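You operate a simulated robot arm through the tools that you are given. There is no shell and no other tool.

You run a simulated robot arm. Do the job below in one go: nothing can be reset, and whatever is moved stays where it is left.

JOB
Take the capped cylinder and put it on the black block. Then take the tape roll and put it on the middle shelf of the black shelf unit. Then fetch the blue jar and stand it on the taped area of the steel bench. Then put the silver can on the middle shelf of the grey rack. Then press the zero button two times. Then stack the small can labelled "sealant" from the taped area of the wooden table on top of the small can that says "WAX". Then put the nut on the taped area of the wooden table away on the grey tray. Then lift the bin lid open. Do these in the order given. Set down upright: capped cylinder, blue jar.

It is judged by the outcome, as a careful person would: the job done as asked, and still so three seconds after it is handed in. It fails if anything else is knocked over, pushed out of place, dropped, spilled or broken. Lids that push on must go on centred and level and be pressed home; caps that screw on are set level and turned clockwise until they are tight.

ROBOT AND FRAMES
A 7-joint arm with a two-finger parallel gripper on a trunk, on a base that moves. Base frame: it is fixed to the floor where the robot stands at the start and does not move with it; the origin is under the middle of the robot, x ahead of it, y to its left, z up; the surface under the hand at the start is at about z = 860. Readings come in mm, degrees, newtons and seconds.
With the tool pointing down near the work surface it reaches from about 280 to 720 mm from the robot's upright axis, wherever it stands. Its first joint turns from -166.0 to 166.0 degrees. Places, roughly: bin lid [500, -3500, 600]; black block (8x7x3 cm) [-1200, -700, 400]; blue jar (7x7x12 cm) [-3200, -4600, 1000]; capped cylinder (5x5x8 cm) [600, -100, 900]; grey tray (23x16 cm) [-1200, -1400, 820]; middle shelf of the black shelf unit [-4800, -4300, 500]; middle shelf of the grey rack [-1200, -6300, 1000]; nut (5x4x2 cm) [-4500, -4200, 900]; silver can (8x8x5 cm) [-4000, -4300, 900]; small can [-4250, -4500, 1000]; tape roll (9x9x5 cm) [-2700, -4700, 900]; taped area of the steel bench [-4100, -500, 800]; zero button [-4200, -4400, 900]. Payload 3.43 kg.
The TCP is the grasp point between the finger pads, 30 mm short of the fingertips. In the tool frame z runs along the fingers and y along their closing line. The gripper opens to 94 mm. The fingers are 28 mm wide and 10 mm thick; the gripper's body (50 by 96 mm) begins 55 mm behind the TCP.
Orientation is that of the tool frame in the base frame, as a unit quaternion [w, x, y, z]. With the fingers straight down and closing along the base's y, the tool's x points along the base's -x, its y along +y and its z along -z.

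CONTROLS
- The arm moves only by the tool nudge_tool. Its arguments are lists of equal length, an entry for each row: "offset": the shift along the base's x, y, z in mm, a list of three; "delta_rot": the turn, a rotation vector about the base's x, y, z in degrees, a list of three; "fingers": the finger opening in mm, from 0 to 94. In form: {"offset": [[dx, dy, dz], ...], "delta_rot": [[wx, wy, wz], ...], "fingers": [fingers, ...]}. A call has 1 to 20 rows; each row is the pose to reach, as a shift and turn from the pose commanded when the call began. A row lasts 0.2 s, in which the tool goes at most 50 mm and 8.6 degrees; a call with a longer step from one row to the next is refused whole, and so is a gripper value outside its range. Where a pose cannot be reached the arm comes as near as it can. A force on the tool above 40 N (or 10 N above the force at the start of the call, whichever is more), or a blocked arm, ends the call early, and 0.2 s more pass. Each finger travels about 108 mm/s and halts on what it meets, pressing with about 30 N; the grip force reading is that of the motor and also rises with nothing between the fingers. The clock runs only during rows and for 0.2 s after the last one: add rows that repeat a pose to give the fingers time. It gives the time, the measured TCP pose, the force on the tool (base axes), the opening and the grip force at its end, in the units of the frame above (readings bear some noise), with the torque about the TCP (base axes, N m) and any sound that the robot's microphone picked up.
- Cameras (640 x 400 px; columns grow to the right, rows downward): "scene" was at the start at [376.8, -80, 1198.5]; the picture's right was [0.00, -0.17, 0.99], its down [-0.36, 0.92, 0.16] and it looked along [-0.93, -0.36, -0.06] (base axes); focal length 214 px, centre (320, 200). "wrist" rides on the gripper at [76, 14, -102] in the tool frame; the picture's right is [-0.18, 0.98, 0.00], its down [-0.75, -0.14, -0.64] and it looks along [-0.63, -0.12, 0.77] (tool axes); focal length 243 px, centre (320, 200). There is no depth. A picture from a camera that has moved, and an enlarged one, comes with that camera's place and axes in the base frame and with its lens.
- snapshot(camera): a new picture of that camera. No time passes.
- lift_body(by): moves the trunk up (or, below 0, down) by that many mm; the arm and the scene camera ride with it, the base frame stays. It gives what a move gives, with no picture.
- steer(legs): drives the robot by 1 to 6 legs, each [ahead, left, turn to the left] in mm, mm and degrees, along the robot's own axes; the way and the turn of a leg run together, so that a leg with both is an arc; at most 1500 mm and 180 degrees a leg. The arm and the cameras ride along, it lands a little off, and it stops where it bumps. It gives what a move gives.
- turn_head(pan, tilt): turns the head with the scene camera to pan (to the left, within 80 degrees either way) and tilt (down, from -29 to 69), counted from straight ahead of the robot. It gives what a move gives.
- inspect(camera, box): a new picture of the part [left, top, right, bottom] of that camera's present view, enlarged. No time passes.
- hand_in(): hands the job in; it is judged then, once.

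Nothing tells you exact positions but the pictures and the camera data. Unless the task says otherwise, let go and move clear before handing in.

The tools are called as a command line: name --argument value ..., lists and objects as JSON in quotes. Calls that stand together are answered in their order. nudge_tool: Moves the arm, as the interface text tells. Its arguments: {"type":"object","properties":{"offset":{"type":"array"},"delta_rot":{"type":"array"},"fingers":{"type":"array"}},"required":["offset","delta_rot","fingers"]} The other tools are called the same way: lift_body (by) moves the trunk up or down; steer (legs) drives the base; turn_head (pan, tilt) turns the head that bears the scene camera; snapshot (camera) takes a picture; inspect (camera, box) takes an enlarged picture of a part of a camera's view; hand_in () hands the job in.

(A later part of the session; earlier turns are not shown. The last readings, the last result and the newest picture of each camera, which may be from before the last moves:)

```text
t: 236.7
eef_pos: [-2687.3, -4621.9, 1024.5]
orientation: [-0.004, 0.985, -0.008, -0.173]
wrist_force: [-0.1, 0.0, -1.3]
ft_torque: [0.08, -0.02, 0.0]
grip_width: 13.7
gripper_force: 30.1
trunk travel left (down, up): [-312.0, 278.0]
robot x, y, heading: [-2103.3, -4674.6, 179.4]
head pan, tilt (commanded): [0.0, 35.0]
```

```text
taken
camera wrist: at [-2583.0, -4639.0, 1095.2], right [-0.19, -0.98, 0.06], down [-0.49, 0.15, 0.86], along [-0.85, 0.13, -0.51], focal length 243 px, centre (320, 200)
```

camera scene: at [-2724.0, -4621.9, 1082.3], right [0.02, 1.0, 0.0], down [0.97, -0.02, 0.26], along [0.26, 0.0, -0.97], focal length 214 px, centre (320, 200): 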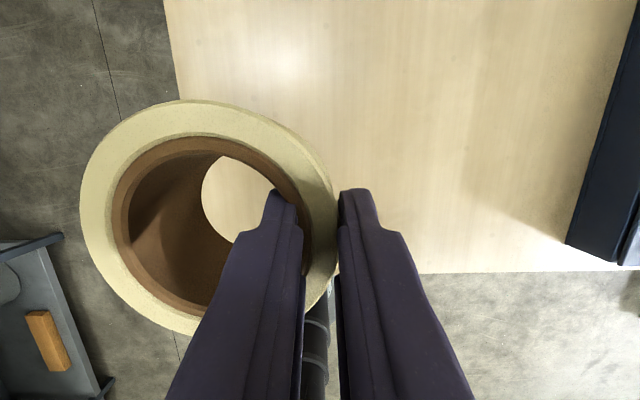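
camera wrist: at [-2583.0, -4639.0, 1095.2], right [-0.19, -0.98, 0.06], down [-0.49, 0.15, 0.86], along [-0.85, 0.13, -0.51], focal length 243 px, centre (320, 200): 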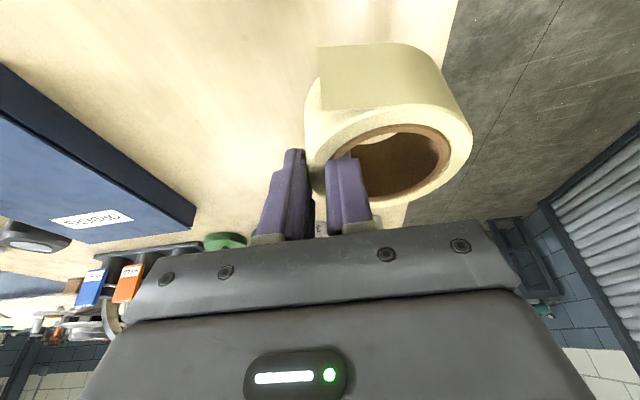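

The roll is held level. Now I'll find the black shelf unit, which seems to stand beyond the far end of the wooden table. I'll back off, go around the table's left side, and look.

lift_body --by 200

steer --legs '[[-250, 0, 0], [0, 650, 0], [1500, 0, 0], [300, 0, 0]]'

turn_head --pan 0 --tilt -29

snapshot --camera "scene"

turn_head --pan -40 --tilt -29

snapshot --camera "scene"

```text
t: 238.9
eef_pos: [-2688.0, -4622.2, 1224.6]
orientation: [-0.004, 0.985, -0.008, -0.173]
wrist_force: [-1.0, 1.2, -1.5]
ft_torque: [0.07, -0.01, 0.01]
grip_width: 13.5
gripper_force: 30.1
trunk travel left (down, up): [-512.0, 78.0]
robot x, y, heading: [-2098.4, -4676.6, 179.2]
head pan, tilt (commanded): [0.0, 35.0]
```

```text
t: 252.6
eef_pos: [-4251.3, -5282.7, 1223.2]
orientation: [-0.002, 0.985, 0.002, -0.173]
wrist_force: [-0.8, -0.1, -0.8]
ft_torque: [0.06, -0.07, 0.0]
grip_width: 12.6
gripper_force: 30.1
trunk travel left (down, up): [-512.0, 78.0]
robot x, y, heading: [-3662.7, -5323.6, -179.4]
head pan, tilt (commanded): [0.0, 35.0]
```

```text
t: 253.9
eef_pos: [-4249.7, -5282.3, 1225.1]
orientation: [-0.002, 0.985, 0.002, -0.173]
wrist_force: [-0.5, 0.0, -1.2]
ft_torque: [0.09, -0.04, 0.02]
grip_width: 12.7
gripper_force: 30.0
trunk travel left (down, up): [-512.0, 78.0]
robot x, y, heading: [-3660.5, -5328.6, -179.2]
head pan, tilt (commanded): [0.0, -28.6]
```

```text
taken
camera scene: at [-4369.6, -5282.9, 1334.4], right [0.0, 1.0, 0.0], down [0.66, 0.01, -0.75], along [-0.75, 0.0, -0.66], focal length 214 px, centre (320, 200)
```

scene: 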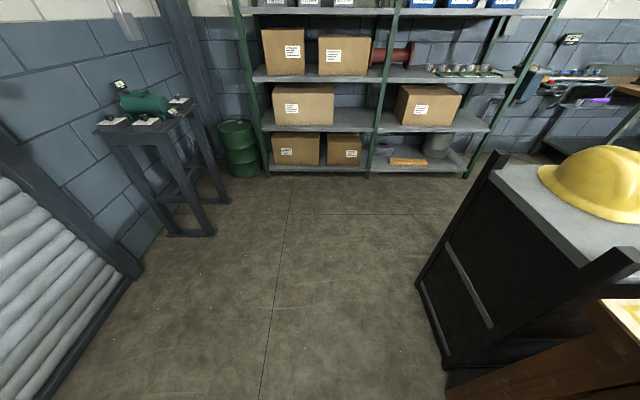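

```text
t: 255.0
eef_pos: [-4249.8, -5282.6, 1224.5]
orientation: [-0.002, 0.985, 0.003, -0.173]
wrist_force: [0.6, -0.4, -1.4]
ft_torque: [0.09, -0.01, 0.01]
grip_width: 12.9
gripper_force: 29.9
trunk travel left (down, up): [-512.0, 78.0]
robot x, y, heading: [-3658.7, -5322.9, -179.7]
head pan, tilt (commanded): [-40.0, -28.6]
```

```text
taken
camera scene: at [-4364.3, -5239.9, 1349.4], right [0.22, 0.76, 0.61], down [0.7, 0.31, -0.64], along [-0.68, 0.56, -0.47], focal length 214 px, centre (320, 200)
```

scene: 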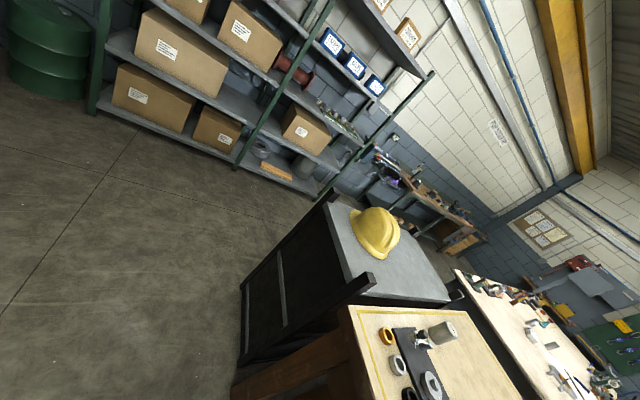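

The black shelf unit stands right behind the table's end, with a hard hat on top and a shelf edge at about z 460. I'll zoom in to see which sides are open.

turn_head --pan 0 --tilt -29

inspect --camera "scene" --box '[390, 130, 640, 400]'

steer --legs '[[800, 0, 0]]'

turn_head --pan -40 --tilt 20

snapshot --camera "scene"

```text
t: 256.1
eef_pos: [-4250.2, -5282.2, 1225.1]
orientation: [-0.002, 0.985, 0.002, -0.173]
wrist_force: [0.8, -0.2, -1.9]
ft_torque: [0.06, 0.0, 0.0]
grip_width: 12.9
gripper_force: 30.2
trunk travel left (down, up): [-512.0, 78.0]
robot x, y, heading: [-3662.5, -5320.7, -179.5]
head pan, tilt (commanded): [0.0, -28.6]
```

```text
1.48 times, centred on (515, 265) of scene
camera zoom: at [-4369.5, -5282.8, 1334.5], right [0.0, 1.0, 0.01], down [0.66, 0.01, -0.75], along [-0.75, 0.0, -0.66], focal length 318 px, centre (31, 104)
```

zoom: 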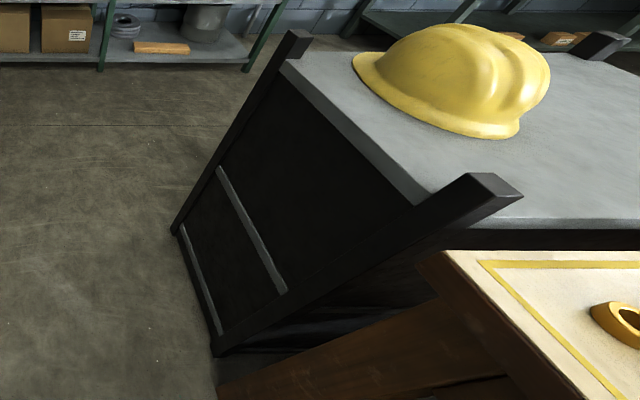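

```text
t: 260.4
eef_pos: [-5048.8, -5289.3, 1224.6]
orientation: [-0.002, 0.985, 0.002, -0.173]
wrist_force: [0.1, 0.5, -1.8]
ft_torque: [0.05, -0.01, -0.03]
grip_width: 13.0
gripper_force: 29.6
trunk travel left (down, up): [-512.0, 78.0]
robot x, y, heading: [-4461.6, -5332.1, -179.6]
head pan, tilt (commanded): [0.0, -28.6]
```

```text
t: 261.5
eef_pos: [-5048.6, -5288.5, 1225.4]
orientation: [-0.002, 0.985, 0.002, -0.172]
wrist_force: [-0.2, -0.6, -2.5]
ft_torque: [0.04, 0.02, 0.02]
grip_width: 13.0
gripper_force: 29.7
trunk travel left (down, up): [-512.0, 78.0]
robot x, y, heading: [-4461.2, -5327.8, -179.4]
head pan, tilt (commanded): [-40.0, 20.0]
```

```text
taken
camera scene: at [-5101.6, -5230.2, 1306.0], right [0.22, 0.76, 0.61], down [0.97, -0.22, -0.08], along [0.07, 0.61, -0.79], focal length 214 px, centre (320, 200)
```

scene: 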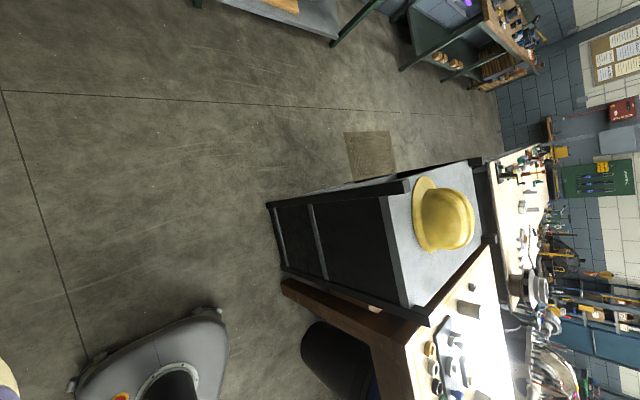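

The unit has black end panels, with shelves at about z 100, 460 and 920. Its open side should face -x, away from the table, so I'll swing around to that side with the arm high.

steer --legs '[[0, 0, -90], [0, 1200, 0], [0, 0, -90]]'

turn_head --pan 30 --tilt -20

snapshot --camera "scene"

```text
t: 275.3
eef_pos: [-5067.9, -5389.5, 1225.8]
orientation: [0.173, 0.005, 0.985, -0.003]
wrist_force: [0.4, -1.0, -1.7]
ft_torque: [-0.03, 0.01, 0.0]
grip_width: 13.1
gripper_force: 29.8
trunk travel left (down, up): [-512.0, 78.0]
robot x, y, heading: [-5654.4, -5339.1, -0.2]
head pan, tilt (commanded): [-40.0, 20.0]
```

```text
t: 276.7
eef_pos: [-5067.6, -5390.6, 1224.1]
orientation: [0.172, 0.006, 0.985, -0.003]
wrist_force: [1.2, 0.1, -1.1]
ft_torque: [-0.02, 0.05, 0.03]
grip_width: 13.0
gripper_force: 29.8
trunk travel left (down, up): [-512.0, 78.0]
robot x, y, heading: [-5653.3, -5338.9, -0.1]
head pan, tilt (commanded): [30.0, -20.0]
```

```text
taken
camera scene: at [-4958.2, -5352.9, 1331.7], right [0.16, -0.87, -0.47], down [-0.78, 0.18, -0.6], along [0.6, 0.46, -0.65], focal length 214 px, centre (320, 200)
```

scene: 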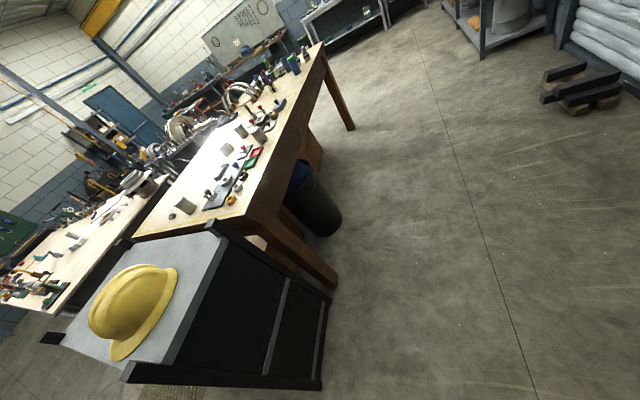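

nudge_tool --offset '[[-40, 0, 0], [-80, 0, 0], [-115, 0, 0]]' --delta_rot '[[0, 0, 0], [0, 0, 0], [0, 0, 0]]' --fingers '[4, 4, 4]'

steer --legs '[[0, 1000, 0]]'

turn_head --pan 0 --tilt 20

snapshot --camera "scene"

snapshot --camera "wrist"

```text
t: 277.5
eef_pos: [-5185.3, -5391.2, 1223.8]
orientation: [0.174, 0.006, 0.985, -0.004]
wrist_force: [-0.1, -0.6, -1.4]
ft_torque: [-0.05, 0.0, -0.02]
grip_width: 13.0
gripper_force: 30.4
trunk travel left (down, up): [-512.0, 78.0]
robot x, y, heading: [-5658.9, -5340.3, -0.4]
head pan, tilt (commanded): [30.0, -20.0]
```

```text
t: 282.7
eef_pos: [-5174.8, -4392.3, 1223.1]
orientation: [0.172, 0.008, 0.985, -0.004]
wrist_force: [-0.7, 0.6, -1.5]
ft_torque: [-0.07, 0.0, -0.01]
grip_width: 12.9
gripper_force: 30.0
trunk travel left (down, up): [-512.0, 78.0]
robot x, y, heading: [-5647.0, -4336.4, -0.5]
head pan, tilt (commanded): [30.0, -20.0]
```

```text
t: 283.8
eef_pos: [-5174.5, -4392.0, 1224.1]
orientation: [0.173, 0.008, 0.985, -0.004]
wrist_force: [-0.3, 0.4, -1.6]
ft_torque: [-0.03, 0.0, 0.0]
grip_width: 12.7
gripper_force: 30.2
trunk travel left (down, up): [-512.0, 78.0]
robot x, y, heading: [-5649.7, -4340.6, -0.4]
head pan, tilt (commanded): [0.0, 20.0]
```

```text
taken
camera scene: at [-5114.0, -4392.3, 1284.8], right [-0.02, -1.0, 0.0], down [-1.0, 0.02, 0.0], along [0.0, 0.0, -1.0], focal length 214 px, centre (320, 200)
```

scene: 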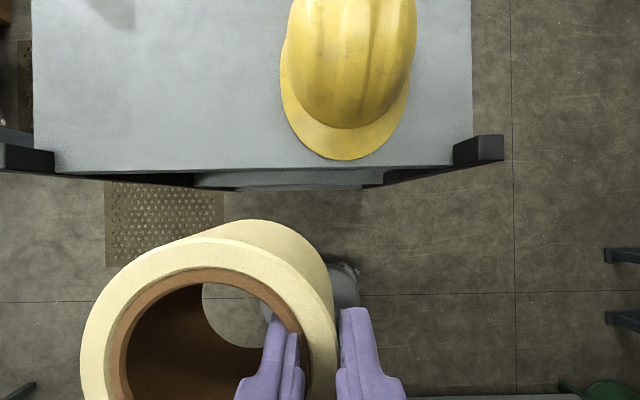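

```text
taken
camera wrist: at [-5282.5, -4375.7, 1294.4], right [0.19, 0.98, 0.06], down [0.49, -0.15, 0.86], along [0.85, -0.13, -0.51], focal length 243 px, centre (320, 200)
```

wrist: 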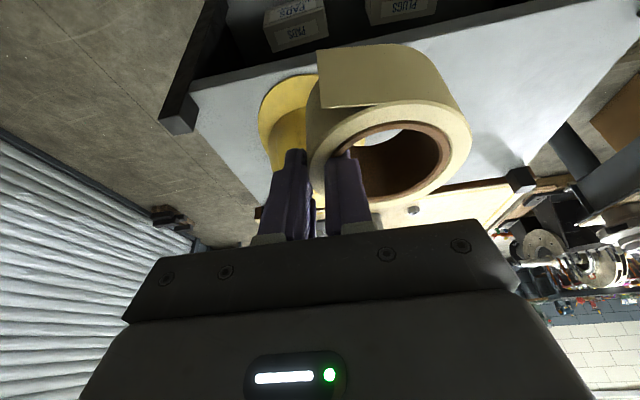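

The unit's front faces me at x of about -5054, and I can see labelled boxes (PADS, PLUGS) on a shelf inside. I'll lower the trunk to look at the middle shelf.

lift_body --by -400

turn_head --pan 0 --tilt -29

snapshot --camera "scene"

snapshot --camera "wrist"

```text
t: 287.6
eef_pos: [-5174.7, -4391.4, 825.0]
orientation: [0.173, 0.009, 0.985, -0.005]
wrist_force: [-0.3, -0.5, -1.5]
ft_torque: [-0.04, 0.0, -0.01]
grip_width: 13.1
gripper_force: 30.0
trunk travel left (down, up): [-112.0, 478.0]
robot x, y, heading: [-5646.8, -4337.8, -0.2]
head pan, tilt (commanded): [0.0, 20.0]
```

```text
t: 288.8
eef_pos: [-5175.6, -4391.8, 824.9]
orientation: [0.173, 0.007, 0.985, -0.004]
wrist_force: [1.2, -0.5, -1.6]
ft_torque: [-0.06, -0.01, 0.03]
grip_width: 12.8
gripper_force: 29.7
trunk travel left (down, up): [-112.0, 478.0]
robot x, y, heading: [-5648.1, -4339.4, -0.6]
head pan, tilt (commanded): [0.0, -28.6]
```

```text
taken
camera scene: at [-5055.1, -4393.1, 933.9], right [-0.02, -1.0, 0.0], down [-0.66, 0.01, -0.75], along [0.75, -0.02, -0.66], focal length 214 px, centre (320, 200)
```

scene: 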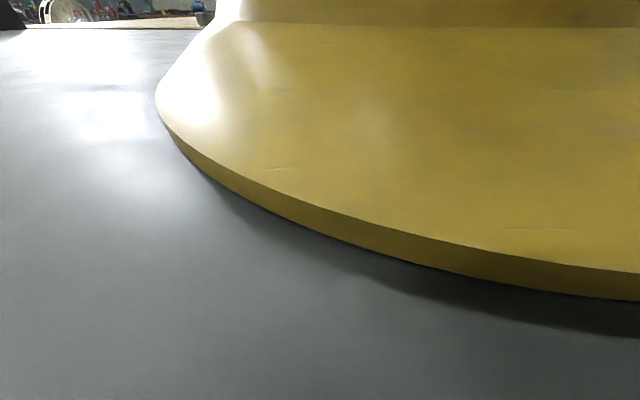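

```text
taken
camera wrist: at [-5282.6, -4375.7, 894.4], right [0.19, 0.98, 0.06], down [0.49, -0.15, 0.86], along [0.85, -0.13, -0.51], focal length 243 px, centre (320, 200)
```

wrist: 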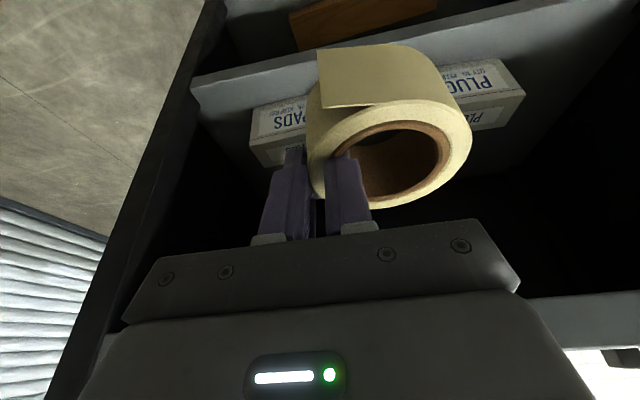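

lift_body --by -108

snapshot --camera "scene"

snapshot --camera "wrist"

turn_head --pan 40 --tilt -20

snapshot --camera "scene"

```text
t: 289.5
eef_pos: [-5175.2, -4393.3, 788.6]
orientation: [0.186, 0.009, 0.983, -0.005]
wrist_force: [-28.0, -1.0, 27.2]
ft_torque: [0.96, -6.66, 0.9]
grip_width: 12.5
gripper_force: 30.2
trunk travel left (down, up): [-70.0, 520.0]
robot x, y, heading: [-5647.9, -4342.4, -0.8]
head pan, tilt (commanded): [0.0, -28.6]
stopped: the force on the tool passed its limit at 61 N (the readings are from after the stop); the commanded pose is now the measured one
```

```text
taken
camera scene: at [-5055.7, -4393.1, 904.0], right [-0.01, -1.0, -0.01], down [-0.62, 0.02, -0.78], along [0.78, 0.0, -0.62], focal length 214 px, centre (320, 200)
```

scene: 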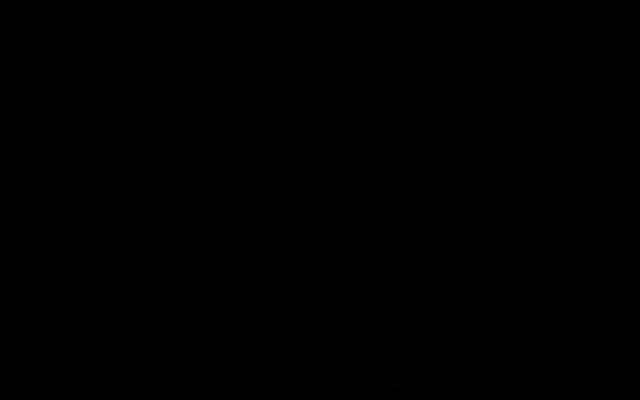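

```text
taken
camera wrist: at [-5283.1, -4376.5, 856.7], right [0.19, 0.98, 0.06], down [0.47, -0.14, 0.87], along [0.86, -0.14, -0.48], focal length 243 px, centre (320, 200)
```

wrist: 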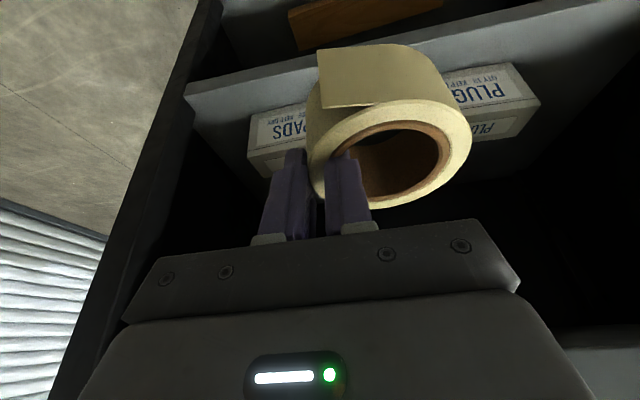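

```text
t: 290.5
eef_pos: [-5175.7, -4426.2, 799.2]
orientation: [0.193, 0.027, 0.981, -0.004]
wrist_force: [-108.4, -18.8, 90.2]
ft_torque: [2.85, -22.68, -1.0]
grip_width: 13.0
gripper_force: 30.1
trunk travel left (down, up): [-70.0, 520.0]
robot x, y, heading: [-5630.8, -4346.0, -2.4]
head pan, tilt (commanded): [40.0, -20.0]
```

```text
taken
camera scene: at [-5067.8, -4384.3, 921.3], right [0.2, -0.77, -0.6], down [-0.72, 0.29, -0.62], along [0.66, 0.56, -0.5], focal length 214 px, centre (320, 200)
```

scene: 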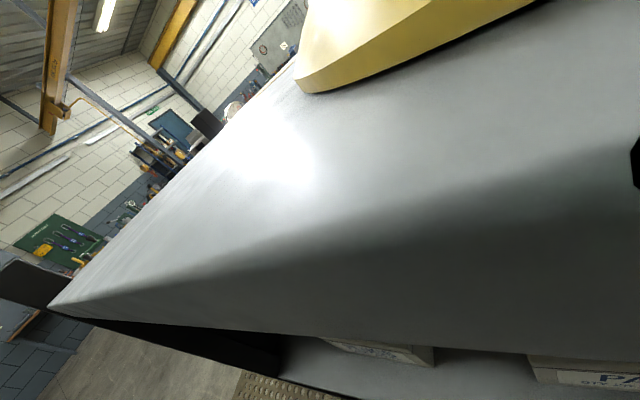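

The camera head is solid after all, and it has come down onto the unit's top edge. I'll raise the trunk right away.

lift_body --by 50

snapshot --camera "scene"

snapshot --camera "wrist"

```text
t: 291.4
eef_pos: [-5172.5, -4389.1, 836.4]
orientation: [0.182, 0.006, 0.983, -0.003]
wrist_force: [-0.2, 0.2, -2.1]
ft_torque: [-0.08, 0.02, -0.01]
grip_width: 12.8
gripper_force: 30.0
trunk travel left (down, up): [-120.0, 470.0]
robot x, y, heading: [-5649.3, -4335.6, -0.1]
head pan, tilt (commanded): [40.0, -20.0]
```

```text
taken
camera scene: at [-5067.2, -4340.4, 951.8], right [0.22, -0.77, -0.6], down [-0.78, 0.23, -0.58], along [0.58, 0.59, -0.55], focal length 214 px, centre (320, 200)
```

scene: 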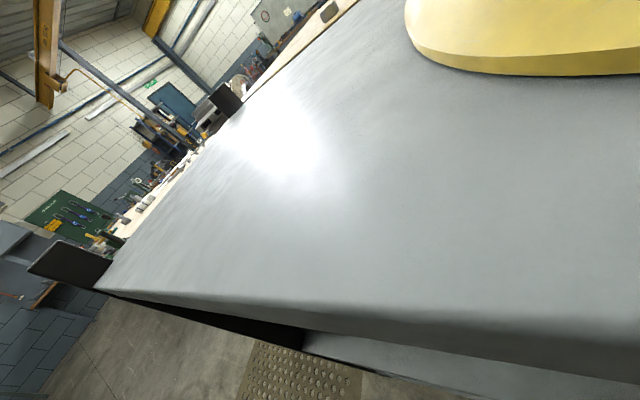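

```text
taken
camera wrist: at [-5281.5, -4372.9, 904.3], right [0.19, 0.98, 0.06], down [0.47, -0.14, 0.87], along [0.86, -0.13, -0.49], focal length 243 px, centre (320, 200)
```

wrist: 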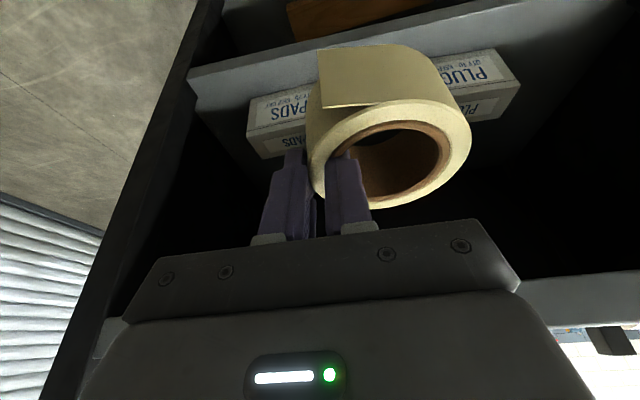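

Contact is cleared and the roll is still held. I'll stow the head against the hand (tilt 69) and lower in front of the unit, keeping the hand outside its front edge.

turn_head --pan 0 --tilt 68

steer --legs '[[-40, 0, 0]]'

lift_body --by -115

snapshot --camera "wrist"

```text
t: 293.1
eef_pos: [-5170.9, -4392.1, 837.3]
orientation: [0.181, 0.009, 0.983, -0.005]
wrist_force: [-0.3, 0.2, -1.2]
ft_torque: [-0.07, 0.03, -0.03]
grip_width: 13.0
gripper_force: 30.0
trunk travel left (down, up): [-120.0, 470.0]
robot x, y, heading: [-5649.3, -4336.1, -0.8]
head pan, tilt (commanded): [0.0, 68.0]
```

```text
t: 293.9
eef_pos: [-5210.2, -4392.7, 835.8]
orientation: [0.181, 0.009, 0.983, -0.005]
wrist_force: [1.0, -0.6, -1.6]
ft_torque: [-0.04, 0.03, -0.01]
grip_width: 12.6
gripper_force: 29.9
trunk travel left (down, up): [-120.0, 470.0]
robot x, y, heading: [-5686.0, -4336.7, -0.6]
head pan, tilt (commanded): [0.0, 68.0]
```

```text
t: 295.4
eef_pos: [-5210.9, -4392.5, 721.2]
orientation: [0.181, 0.008, 0.983, -0.005]
wrist_force: [0.6, -0.7, -0.9]
ft_torque: [-0.05, 0.05, -0.02]
grip_width: 12.9
gripper_force: 30.1
trunk travel left (down, up): [-5.0, 585.0]
robot x, y, heading: [-5690.1, -4339.4, -0.6]
head pan, tilt (commanded): [0.0, 68.0]
```

```text
taken
camera wrist: at [-5319.5, -4375.7, 789.9], right [0.19, 0.98, 0.06], down [0.47, -0.14, 0.87], along [0.86, -0.14, -0.49], focal length 243 px, centre (320, 200)
```

wrist: 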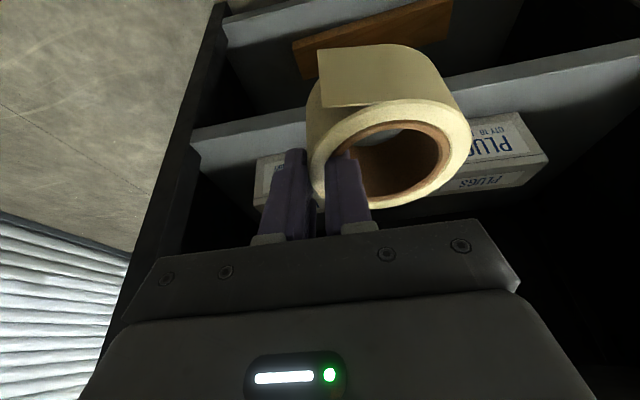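

turn_head --pan 0 --tilt -12

snapshot --camera "scene"

```text
t: 296.9
eef_pos: [-5209.9, -4391.7, 720.9]
orientation: [0.181, 0.008, 0.983, -0.005]
wrist_force: [-0.4, 0.4, -2.2]
ft_torque: [-0.06, 0.02, 0.01]
grip_width: 12.6
gripper_force: 30.1
trunk travel left (down, up): [-5.0, 585.0]
robot x, y, heading: [-5693.9, -4336.2, -0.6]
head pan, tilt (commanded): [0.0, -12.0]
```

```text
taken
camera scene: at [-5107.6, -4393.4, 810.6], right [-0.02, -1.0, 0.01], down [-0.84, 0.01, -0.54], along [0.54, -0.01, -0.84], focal length 214 px, centre (320, 200)
```

scene: 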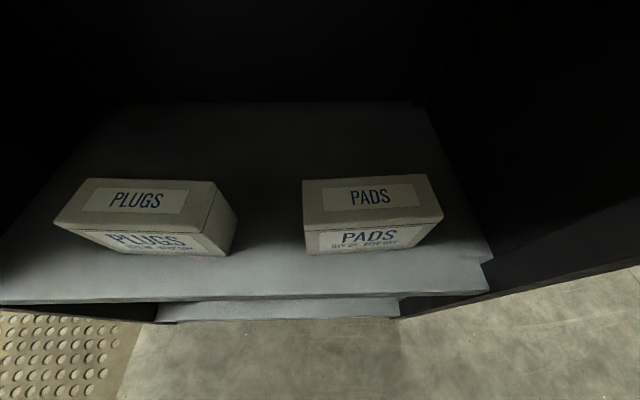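

The middle shelf holds PLUGS and PADS boxes with a gap of about 130 mm between them. I'll put the roll in that gap near the front, centred at about (-4992, -4285). First I'll align sideways, and lower outside the shelf.

turn_head --pan 0 --tilt 45

steer --legs '[[0, 71, 0]]'

nudge_tool --offset '[[0, 0, -40], [0, 0, -80], [0, 0, -120], [0, 0, -155], [0, 0, -176], [0, 0, -176]]' --delta_rot '[[0, 0, 0], [0, 0, 0], [0, 0, 0], [0, 0, 0], [0, 0, 0], [0, 0, 0]]' --fingers '[4, 4, 4, 4, 4, 4]'

snapshot --camera "wrist"

```text
t: 298.2
eef_pos: [-5211.2, -4391.0, 721.3]
orientation: [0.181, 0.008, 0.983, -0.005]
wrist_force: [-0.8, -0.1, -0.4]
ft_torque: [-0.06, -0.01, 0.01]
grip_width: 12.7
gripper_force: 29.9
trunk travel left (down, up): [-5.0, 585.0]
robot x, y, heading: [-5690.4, -4340.9, -0.7]
head pan, tilt (commanded): [0.0, 45.0]
```

```text
t: 299.2
eef_pos: [-5211.0, -4320.9, 721.6]
orientation: [0.181, 0.009, 0.983, -0.004]
wrist_force: [-0.6, -0.7, -1.7]
ft_torque: [-0.06, 0.03, -0.01]
grip_width: 12.6
gripper_force: 30.2
trunk travel left (down, up): [-5.0, 585.0]
robot x, y, heading: [-5688.2, -4266.8, -0.5]
head pan, tilt (commanded): [0.0, 45.0]
```

```text
t: 300.6
eef_pos: [-5211.1, -4320.7, 545.3]
orientation: [0.181, 0.009, 0.983, -0.005]
wrist_force: [0.9, 0.1, -1.9]
ft_torque: [-0.07, 0.02, 0.0]
grip_width: 12.8
gripper_force: 30.1
trunk travel left (down, up): [-5.0, 585.0]
robot x, y, heading: [-5686.5, -4262.7, -0.6]
head pan, tilt (commanded): [0.0, 45.0]
```

```text
taken
camera wrist: at [-5319.5, -4304.2, 613.6], right [0.19, 0.98, 0.06], down [0.47, -0.14, 0.87], along [0.86, -0.14, -0.49], focal length 243 px, centre (320, 200)
```

wrist: 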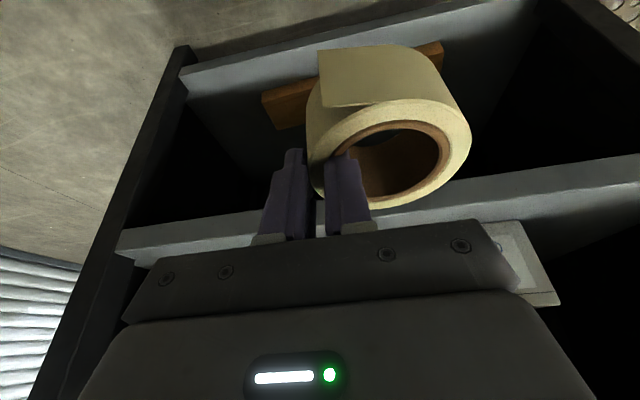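

From this view the middle shelf's top is nearer z 505. I'll raise the roll to a safe entry height and take a closer look at the gap between the boxes.

nudge_tool --offset '[[0, 0, 25], [0, 0, 50], [0, 0, 50]]' --delta_rot '[[0, 0, 0], [0, 0, 0], [0, 0, 0]]' --fingers '[4, 4, 4]'

turn_head --pan 0 --tilt -15

snapshot --camera "scene"

```text
t: 301.4
eef_pos: [-5210.4, -4320.8, 596.1]
orientation: [0.18, 0.008, 0.984, -0.004]
wrist_force: [-0.8, -0.9, -1.8]
ft_torque: [-0.04, -0.02, -0.02]
grip_width: 12.7
gripper_force: 30.4
trunk travel left (down, up): [-5.0, 585.0]
robot x, y, heading: [-5687.4, -4266.0, -0.4]
head pan, tilt (commanded): [0.0, 45.0]
```

```text
t: 302.7
eef_pos: [-5210.5, -4320.6, 595.5]
orientation: [0.182, 0.008, 0.983, -0.005]
wrist_force: [0.7, -0.3, -1.9]
ft_torque: [-0.02, 0.01, 0.01]
grip_width: 12.8
gripper_force: 29.6
trunk travel left (down, up): [-5.0, 585.0]
robot x, y, heading: [-5686.7, -4261.9, -0.5]
head pan, tilt (commanded): [0.0, -15.0]
```

```text
taken
camera scene: at [-5103.6, -4321.7, 688.7], right [-0.02, -1.0, 0.01], down [-0.81, 0.01, -0.59], along [0.59, -0.02, -0.81], focal length 214 px, centre (320, 200)
```

scene: 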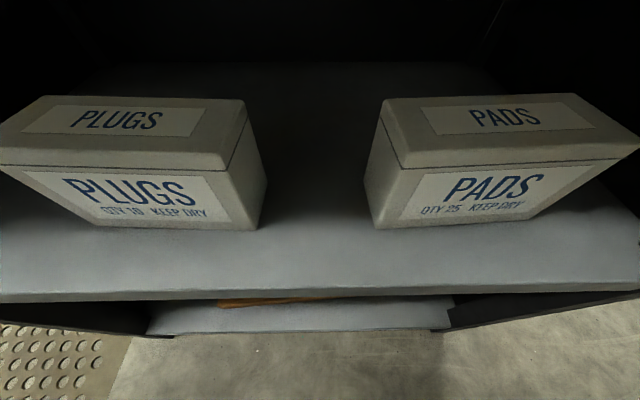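

The gap between the boxes is only about 112 mm, which is too tight. The space left of PLUGS looks wider, so I'll sidestep that way and look.

steer --legs '[[0, 240, 0]]'

snapshot --camera "scene"

```text
t: 304.5
eef_pos: [-5207.7, -4080.5, 596.0]
orientation: [0.181, 0.01, 0.983, -0.005]
wrist_force: [0.0, -0.2, -2.4]
ft_torque: [-0.03, 0.02, -0.04]
grip_width: 12.7
gripper_force: 29.9
trunk travel left (down, up): [-5.0, 585.0]
robot x, y, heading: [-5685.2, -4021.5, -1.2]
head pan, tilt (commanded): [0.0, -15.0]
```

```text
taken
camera scene: at [-5100.7, -4080.9, 688.8], right [-0.02, -1.0, 0.01], down [-0.81, 0.01, -0.59], along [0.59, -0.02, -0.81], focal length 214 px, centre (320, 200)
```

scene: 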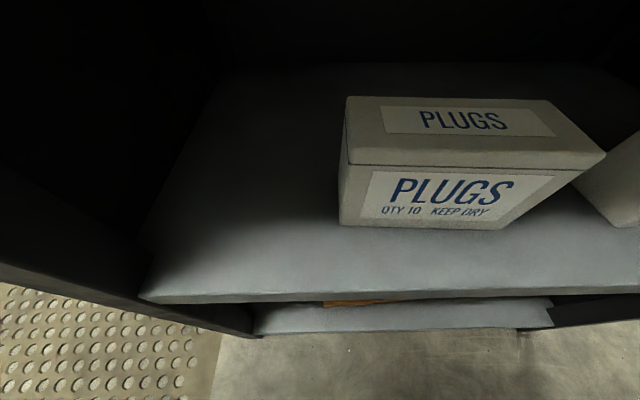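

Left of PLUGS there is about 155 mm of free shelf. I'll put the roll there, centred at about (-4995, -4018), entering at a safe height.

turn_head --pan 0 --tilt 35

nudge_tool --offset '[[0, 27, 0], [42, 27, 0], [84, 27, 0], [126, 27, 0], [168, 27, 0], [206, 27, 0], [206, 27, 0]]' --delta_rot '[[0, 0, 0], [0, 0, 0], [0, 0, 0], [0, 0, 0], [0, 0, 0], [0, 0, 0], [0, 0, 0]]' --fingers '[4, 4, 4, 4, 4, 4, 4]'

snapshot --camera "scene"

snapshot --camera "wrist"

```text
t: 305.7
eef_pos: [-5207.5, -4079.4, 595.1]
orientation: [0.182, 0.01, 0.983, -0.006]
wrist_force: [-0.1, 0.1, -2.6]
ft_torque: [-0.06, -0.01, 0.0]
grip_width: 12.8
gripper_force: 29.9
trunk travel left (down, up): [-5.0, 585.0]
robot x, y, heading: [-5686.2, -4023.0, -0.8]
head pan, tilt (commanded): [0.0, 35.0]
```

```text
t: 307.3
eef_pos: [-5001.6, -4051.9, 596.6]
orientation: [0.182, 0.01, 0.983, -0.006]
wrist_force: [-0.3, -0.1, -0.7]
ft_torque: [-0.06, 0.03, -0.01]
grip_width: 12.6
gripper_force: 29.9
trunk travel left (down, up): [-5.0, 585.0]
robot x, y, heading: [-5688.2, -4020.7, -0.9]
head pan, tilt (commanded): [0.0, 35.0]
```

```text
taken
camera scene: at [-4965.8, -4052.4, 653.8], right [-0.02, -1.0, 0.01], down [-0.97, 0.02, 0.24], along [-0.24, 0.0, -0.97], focal length 214 px, centre (320, 200)
```

scene: 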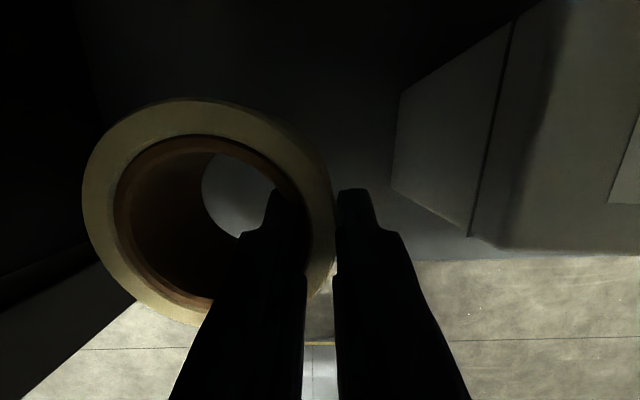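

```text
taken
camera wrist: at [-5110.1, -4035.4, 664.4], right [0.19, 0.98, 0.06], down [0.47, -0.15, 0.87], along [0.86, -0.14, -0.49], focal length 243 px, centre (320, 200)
```

wrist: 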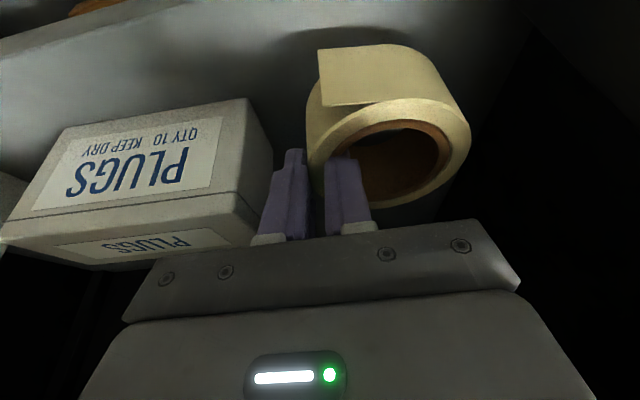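

The roll is inside, clear of the PLUGS box and the side panel. I'll lower it to the shelf in small steps.

nudge_tool --offset '[[0, 0, -10], [0, 0, -20], [0, 0, -24], [0, 0, -26], [0, 0, -28], [0, 0, -30], [0, 0, -32], [0, 0, -34]]' --delta_rot '[[0, 0, 0], [0, 0, 0], [0, 0, 0], [0, 0, 0], [0, 0, 0], [0, 0, 0], [0, 0, 0], [0, 0, 0]]' --fingers '[4, 4, 4, 4, 4, 4, 4, 4]'

snapshot --camera "wrist"

```text
t: 309.1
eef_pos: [-5000.7, -4052.4, 561.5]
orientation: [0.182, 0.01, 0.983, -0.005]
wrist_force: [0.0, 1.0, -1.8]
ft_torque: [-0.1, -0.01, 0.02]
grip_width: 12.5
gripper_force: 29.9
trunk travel left (down, up): [-5.0, 585.0]
robot x, y, heading: [-5686.1, -4021.6, -0.7]
head pan, tilt (commanded): [0.0, 35.0]
```

```text
taken
camera wrist: at [-5109.4, -4035.6, 630.1], right [0.19, 0.98, 0.06], down [0.47, -0.15, 0.87], along [0.86, -0.14, -0.49], focal length 243 px, centre (320, 200)
```

wrist: 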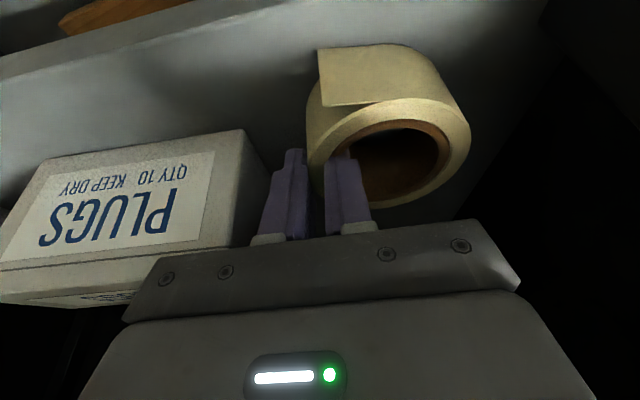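

nudge_tool --offset '[[0, 0, -2], [0, 0, -4], [0, 0, -6], [0, 0, -8], [0, 0, -10], [0, 0, -10]]' --delta_rot '[[0, 0, 0], [0, 0, 0], [0, 0, 0], [0, 0, 0], [0, 0, 0], [0, 0, 0]]' --fingers '[4, 4, 4, 4, 4, 4]'

snapshot --camera "wrist"

```text
t: 310.6
eef_pos: [-4997.2, -4053.4, 556.5]
orientation: [0.187, 0.01, 0.982, -0.005]
wrist_force: [-4.9, 0.6, 17.5]
ft_torque: [0.26, 0.78, 0.05]
grip_width: 12.7
gripper_force: 30.0
trunk travel left (down, up): [-5.0, 585.0]
robot x, y, heading: [-5682.9, -4023.7, -0.9]
head pan, tilt (commanded): [0.0, 35.0]
stopped in row 6: the force on the tool passed its limit at 41 N (the readings are from after the stop); the commanded pose is now the measured one
```

```text
taken
camera wrist: at [-5107.0, -4036.1, 623.6], right [0.19, 0.98, 0.06], down [0.46, -0.15, 0.88], along [0.87, -0.14, -0.48], focal length 243 px, centre (320, 200)
```

wrist: 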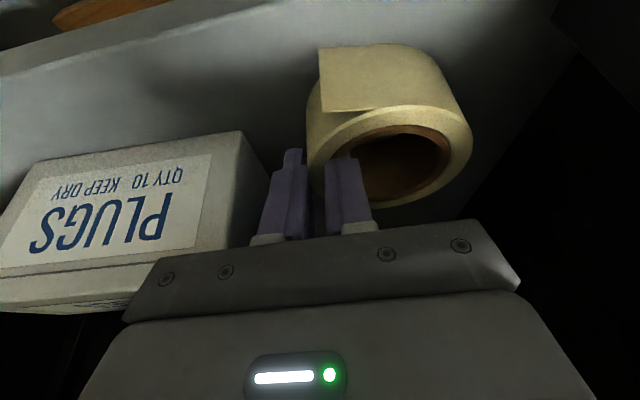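

Contact made. I'll open the fingers slightly and lift straight out of the roll.

nudge_tool --offset '[[0, 0, 1], [0, 0, 1], [0, 0, 1]]' --delta_rot '[[0, 0, 0], [0, 0, 0], [0, 0, 0]]' --fingers '[20, 28, 28]'

nudge_tool --offset '[[0, 0, 10], [0, 0, 20], [0, 0, 30], [0, 0, 45], [0, 0, 60], [-20, 0, 60]]' --delta_rot '[[0, 0, 0], [0, 0, 0], [0, 0, 0], [0, 0, 0], [0, 0, 0], [0, 0, 0]]' --fingers '[28, 28, 28, 28, 28, 28]'

snapshot --camera "scene"

snapshot --camera "wrist"

```text
t: 311.4
eef_pos: [-4998.3, -4052.7, 555.3]
orientation: [0.186, 0.01, 0.983, -0.005]
wrist_force: [0.6, -0.5, 0.4]
ft_torque: [0.02, 0.01, -0.01]
grip_width: 28.0
gripper_force: 0.1
trunk travel left (down, up): [-5.0, 585.0]
robot x, y, heading: [-5685.4, -4026.3, -0.8]
head pan, tilt (commanded): [0.0, 35.0]
```

```text
t: 312.8
eef_pos: [-5017.8, -4053.3, 615.9]
orientation: [0.185, 0.01, 0.983, -0.005]
wrist_force: [-0.6, -0.9, -0.5]
ft_torque: [0.0, 0.02, 0.02]
grip_width: 27.8
gripper_force: 0.0
trunk travel left (down, up): [-5.0, 585.0]
robot x, y, heading: [-5685.9, -4020.8, -0.8]
head pan, tilt (commanded): [0.0, 35.0]
```

```text
taken
camera scene: at [-4982.9, -4053.6, 673.5], right [-0.02, -1.0, 0.01], down [-0.97, 0.02, 0.24], along [-0.24, 0.0, -0.97], focal length 214 px, centre (320, 200)
```

scene: 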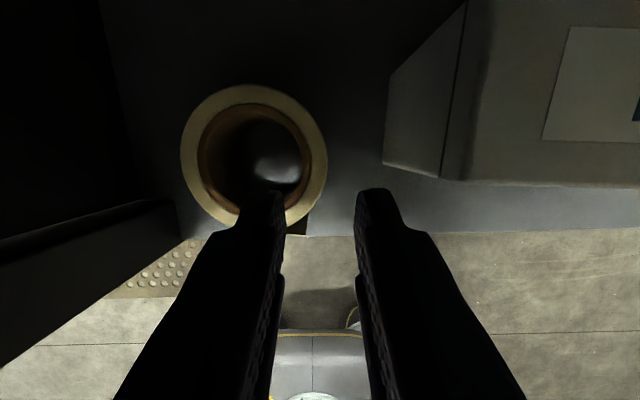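

```text
taken
camera wrist: at [-5127.3, -4036.5, 682.8], right [0.19, 0.98, 0.06], down [0.46, -0.15, 0.87], along [0.86, -0.14, -0.48], focal length 243 px, centre (320, 200)
```

wrist: 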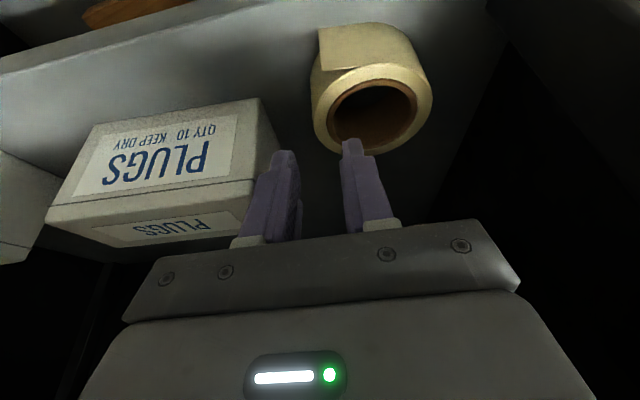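

Task 2 is done: the roll lies flat on the middle shelf. I'll withdraw, raise up, and survey the route towards the steel bench for later.

nudge_tool --offset '[[-40, 0, 0], [-80, 0, 0], [-120, 0, 0], [-160, 0, 0], [-190, 0, 0], [-190, 0, 0]]' --delta_rot '[[0, 0, 0], [0, 0, 0], [0, 0, 0], [0, 0, 0], [0, 0, 0], [0, 0, 0]]' --fingers '[28, 28, 28, 28, 28, 28]'

lift_body --by 390

lift_body --by 180

turn_head --pan 70 --tilt -29

snapshot --camera "scene"

turn_head --pan 0 --tilt -29

snapshot --camera "scene"

```text
t: 314.2
eef_pos: [-5207.5, -4053.9, 615.3]
orientation: [0.185, 0.011, 0.983, -0.005]
wrist_force: [0.1, 0.6, 0.1]
ft_torque: [0.02, 0.01, 0.04]
grip_width: 28.2
gripper_force: 0.1
trunk travel left (down, up): [-5.0, 585.0]
robot x, y, heading: [-5686.2, -4027.4, -0.7]
head pan, tilt (commanded): [0.0, 35.0]
```

```text
t: 317.9
eef_pos: [-5207.4, -4053.4, 1005.2]
orientation: [0.185, 0.01, 0.983, -0.006]
wrist_force: [-0.2, -1.2, 0.3]
ft_torque: [0.0, -0.03, 0.02]
grip_width: 28.1
gripper_force: 0.2
trunk travel left (down, up): [-395.0, 195.0]
robot x, y, heading: [-5689.4, -4021.3, -0.8]
head pan, tilt (commanded): [0.0, 35.0]
```

```text
t: 319.9
eef_pos: [-5208.5, -4052.7, 1184.9]
orientation: [0.185, 0.01, 0.983, -0.005]
wrist_force: [-0.2, 0.4, 0.3]
ft_torque: [-0.02, -0.01, -0.04]
grip_width: 28.1
gripper_force: 0.0
trunk travel left (down, up): [-575.0, 15.0]
robot x, y, heading: [-5686.4, -4026.5, -0.9]
head pan, tilt (commanded): [0.0, 35.0]
```

```text
t: 321.3
eef_pos: [-5208.6, -4053.3, 1185.3]
orientation: [0.186, 0.01, 0.982, -0.005]
wrist_force: [0.4, -0.2, -0.1]
ft_torque: [0.02, -0.02, 0.04]
grip_width: 28.0
gripper_force: 0.1
trunk travel left (down, up): [-575.0, 15.0]
robot x, y, heading: [-5683.9, -4021.0, -0.7]
head pan, tilt (commanded): [70.0, -28.6]
```

```text
taken
camera scene: at [-5105.2, -3991.4, 1338.8], right [0.33, -0.36, -0.87], down [-0.75, 0.46, -0.48], along [0.57, 0.81, -0.11], focal length 214 px, centre (320, 200)
```

scene: 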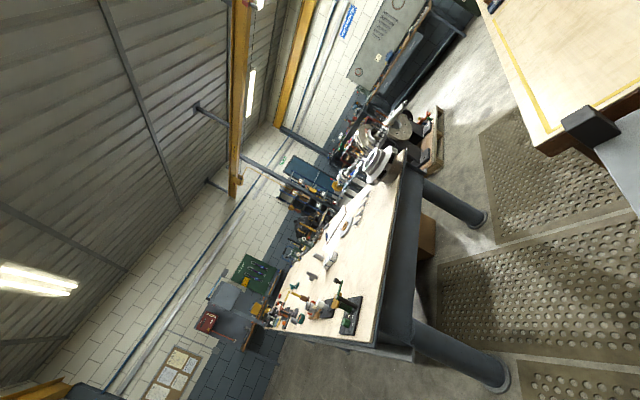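

```text
t: 322.7
eef_pos: [-5207.8, -4054.8, 1185.8]
orientation: [0.186, 0.01, 0.983, -0.005]
wrist_force: [-0.2, 0.6, -0.1]
ft_torque: [-0.01, 0.04, -0.02]
grip_width: 27.7
gripper_force: 0.1
trunk travel left (down, up): [-575.0, 15.0]
robot x, y, heading: [-5683.3, -4023.5, -0.8]
head pan, tilt (commanded): [0.0, -28.6]
```

```text
taken
camera scene: at [-5090.5, -4055.0, 1298.2], right [-0.02, -1.0, 0.01], down [-0.64, 0.01, -0.77], along [0.77, -0.02, -0.64], focal length 214 px, centre (320, 200)
```

scene: 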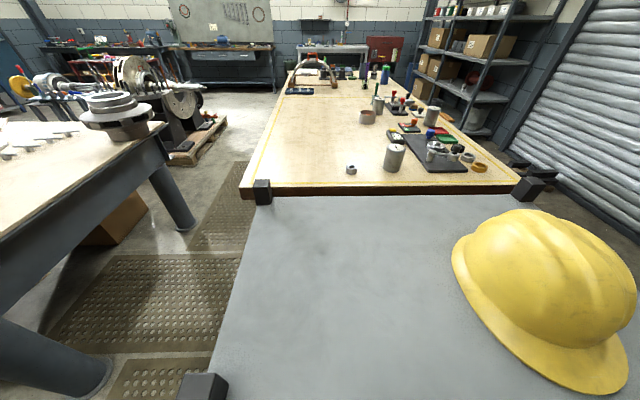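

I can now see the wooden table's taped area, the steel bench to the left and the west corridor. Next is the blue jar, so I'll go back around to the table's -y side.

steer --legs '[[0, -1310, 0], [1300, 0, 0], [1100, 0, 0], [0, 0, 90]]'

snapshot --camera "scene"

```text
t: 344.5
eef_pos: [-3282.4, -4911.4, 1186.4]
orientation: [0.136, -0.683, 0.706, 0.127]
wrist_force: [-1.1, -0.3, 0.2]
ft_torque: [0.01, 0.0, 0.01]
grip_width: 28.1
gripper_force: 0.1
trunk travel left (down, up): [-575.0, 15.0]
robot x, y, heading: [-3317.2, -5387.8, 88.3]
head pan, tilt (commanded): [0.0, -28.6]
```

```text
taken
camera scene: at [-3278.3, -4794.7, 1298.2], right [1.0, -0.03, 0.01], down [-0.02, -0.64, -0.77], along [0.03, 0.77, -0.64], focal length 214 px, centre (320, 200)
```

scene: 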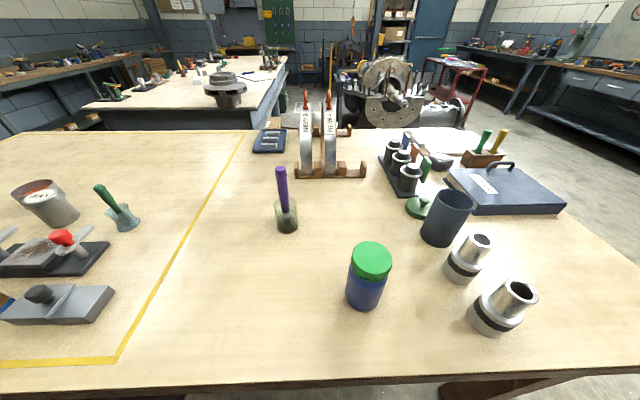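

The blue jar with the green lid is at about (-3195, -4603). I'll turn the tool straight down, open wide, and move in for a top grasp.

nudge_tool --offset '[[0, 0, 0], [0, 0, 0], [0, 0, 0], [0, 0, 0]]' --delta_rot '[[-7, 0, 0], [-14, 0, 0], [-21.2, 0, 0], [-21.2, 0, 0]]' --fingers '[50, 70, 94, 94]'

steer --legs '[[180, -88, 1.7]]'

turn_head --pan 0 --tilt 0

snapshot --camera "scene"

snapshot --camera "wrist"

```text
t: 345.5
eef_pos: [-3282.2, -4912.4, 1186.1]
orientation: [0.007, -0.696, 0.718, -0.005]
wrist_force: [0.5, 0.1, -0.2]
ft_torque: [-0.01, 0.0, 0.04]
grip_width: 93.9
gripper_force: 0.0
trunk travel left (down, up): [-575.0, 15.0]
robot x, y, heading: [-3317.8, -5387.7, 88.5]
head pan, tilt (commanded): [0.0, -28.6]
```

```text
t: 347.1
eef_pos: [-3205.6, -4730.2, 1184.6]
orientation: [-0.008, 0.708, -0.707, 0.005]
wrist_force: [-0.2, -0.1, -0.2]
ft_torque: [-0.04, -0.01, 0.02]
grip_width: 94.0
gripper_force: 0.0
trunk travel left (down, up): [-575.0, 15.0]
robot x, y, heading: [-3229.6, -5207.8, 90.1]
head pan, tilt (commanded): [0.0, -28.6]
```

```text
t: 348.0
eef_pos: [-3204.6, -4732.3, 1185.5]
orientation: [0.007, -0.707, 0.708, -0.005]
wrist_force: [0.1, 0.3, -0.6]
ft_torque: [0.02, 0.03, 0.05]
grip_width: 94.0
gripper_force: 0.0
trunk travel left (down, up): [-575.0, 15.0]
robot x, y, heading: [-3223.7, -5209.2, 90.0]
head pan, tilt (commanded): [0.0, 0.0]
```

```text
taken
camera scene: at [-3206.1, -4621.6, 1225.1], right [1.0, 0.0, 0.02], down [0.0, -1.0, 0.0], along [0.02, 0.0, -1.0], focal length 214 px, centre (320, 200)
```

scene: 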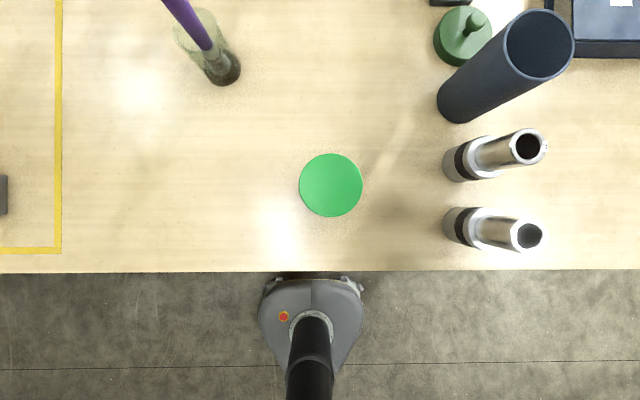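

```text
taken
camera wrist: at [-3223.0, -4808.5, 1287.2], right [-0.98, 0.18, -0.02], down [0.13, 0.75, 0.65], along [0.13, 0.63, -0.76], focal length 243 px, centre (320, 200)
```

wrist: 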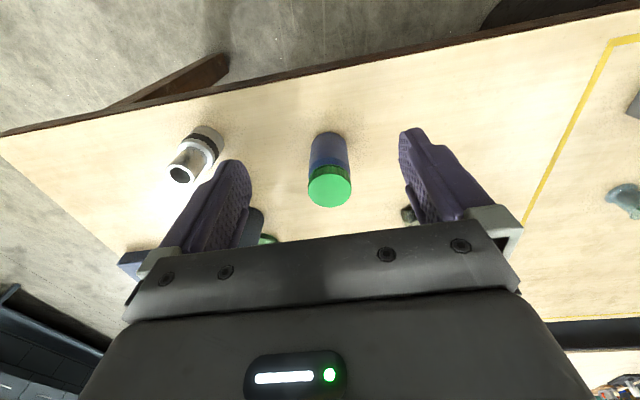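

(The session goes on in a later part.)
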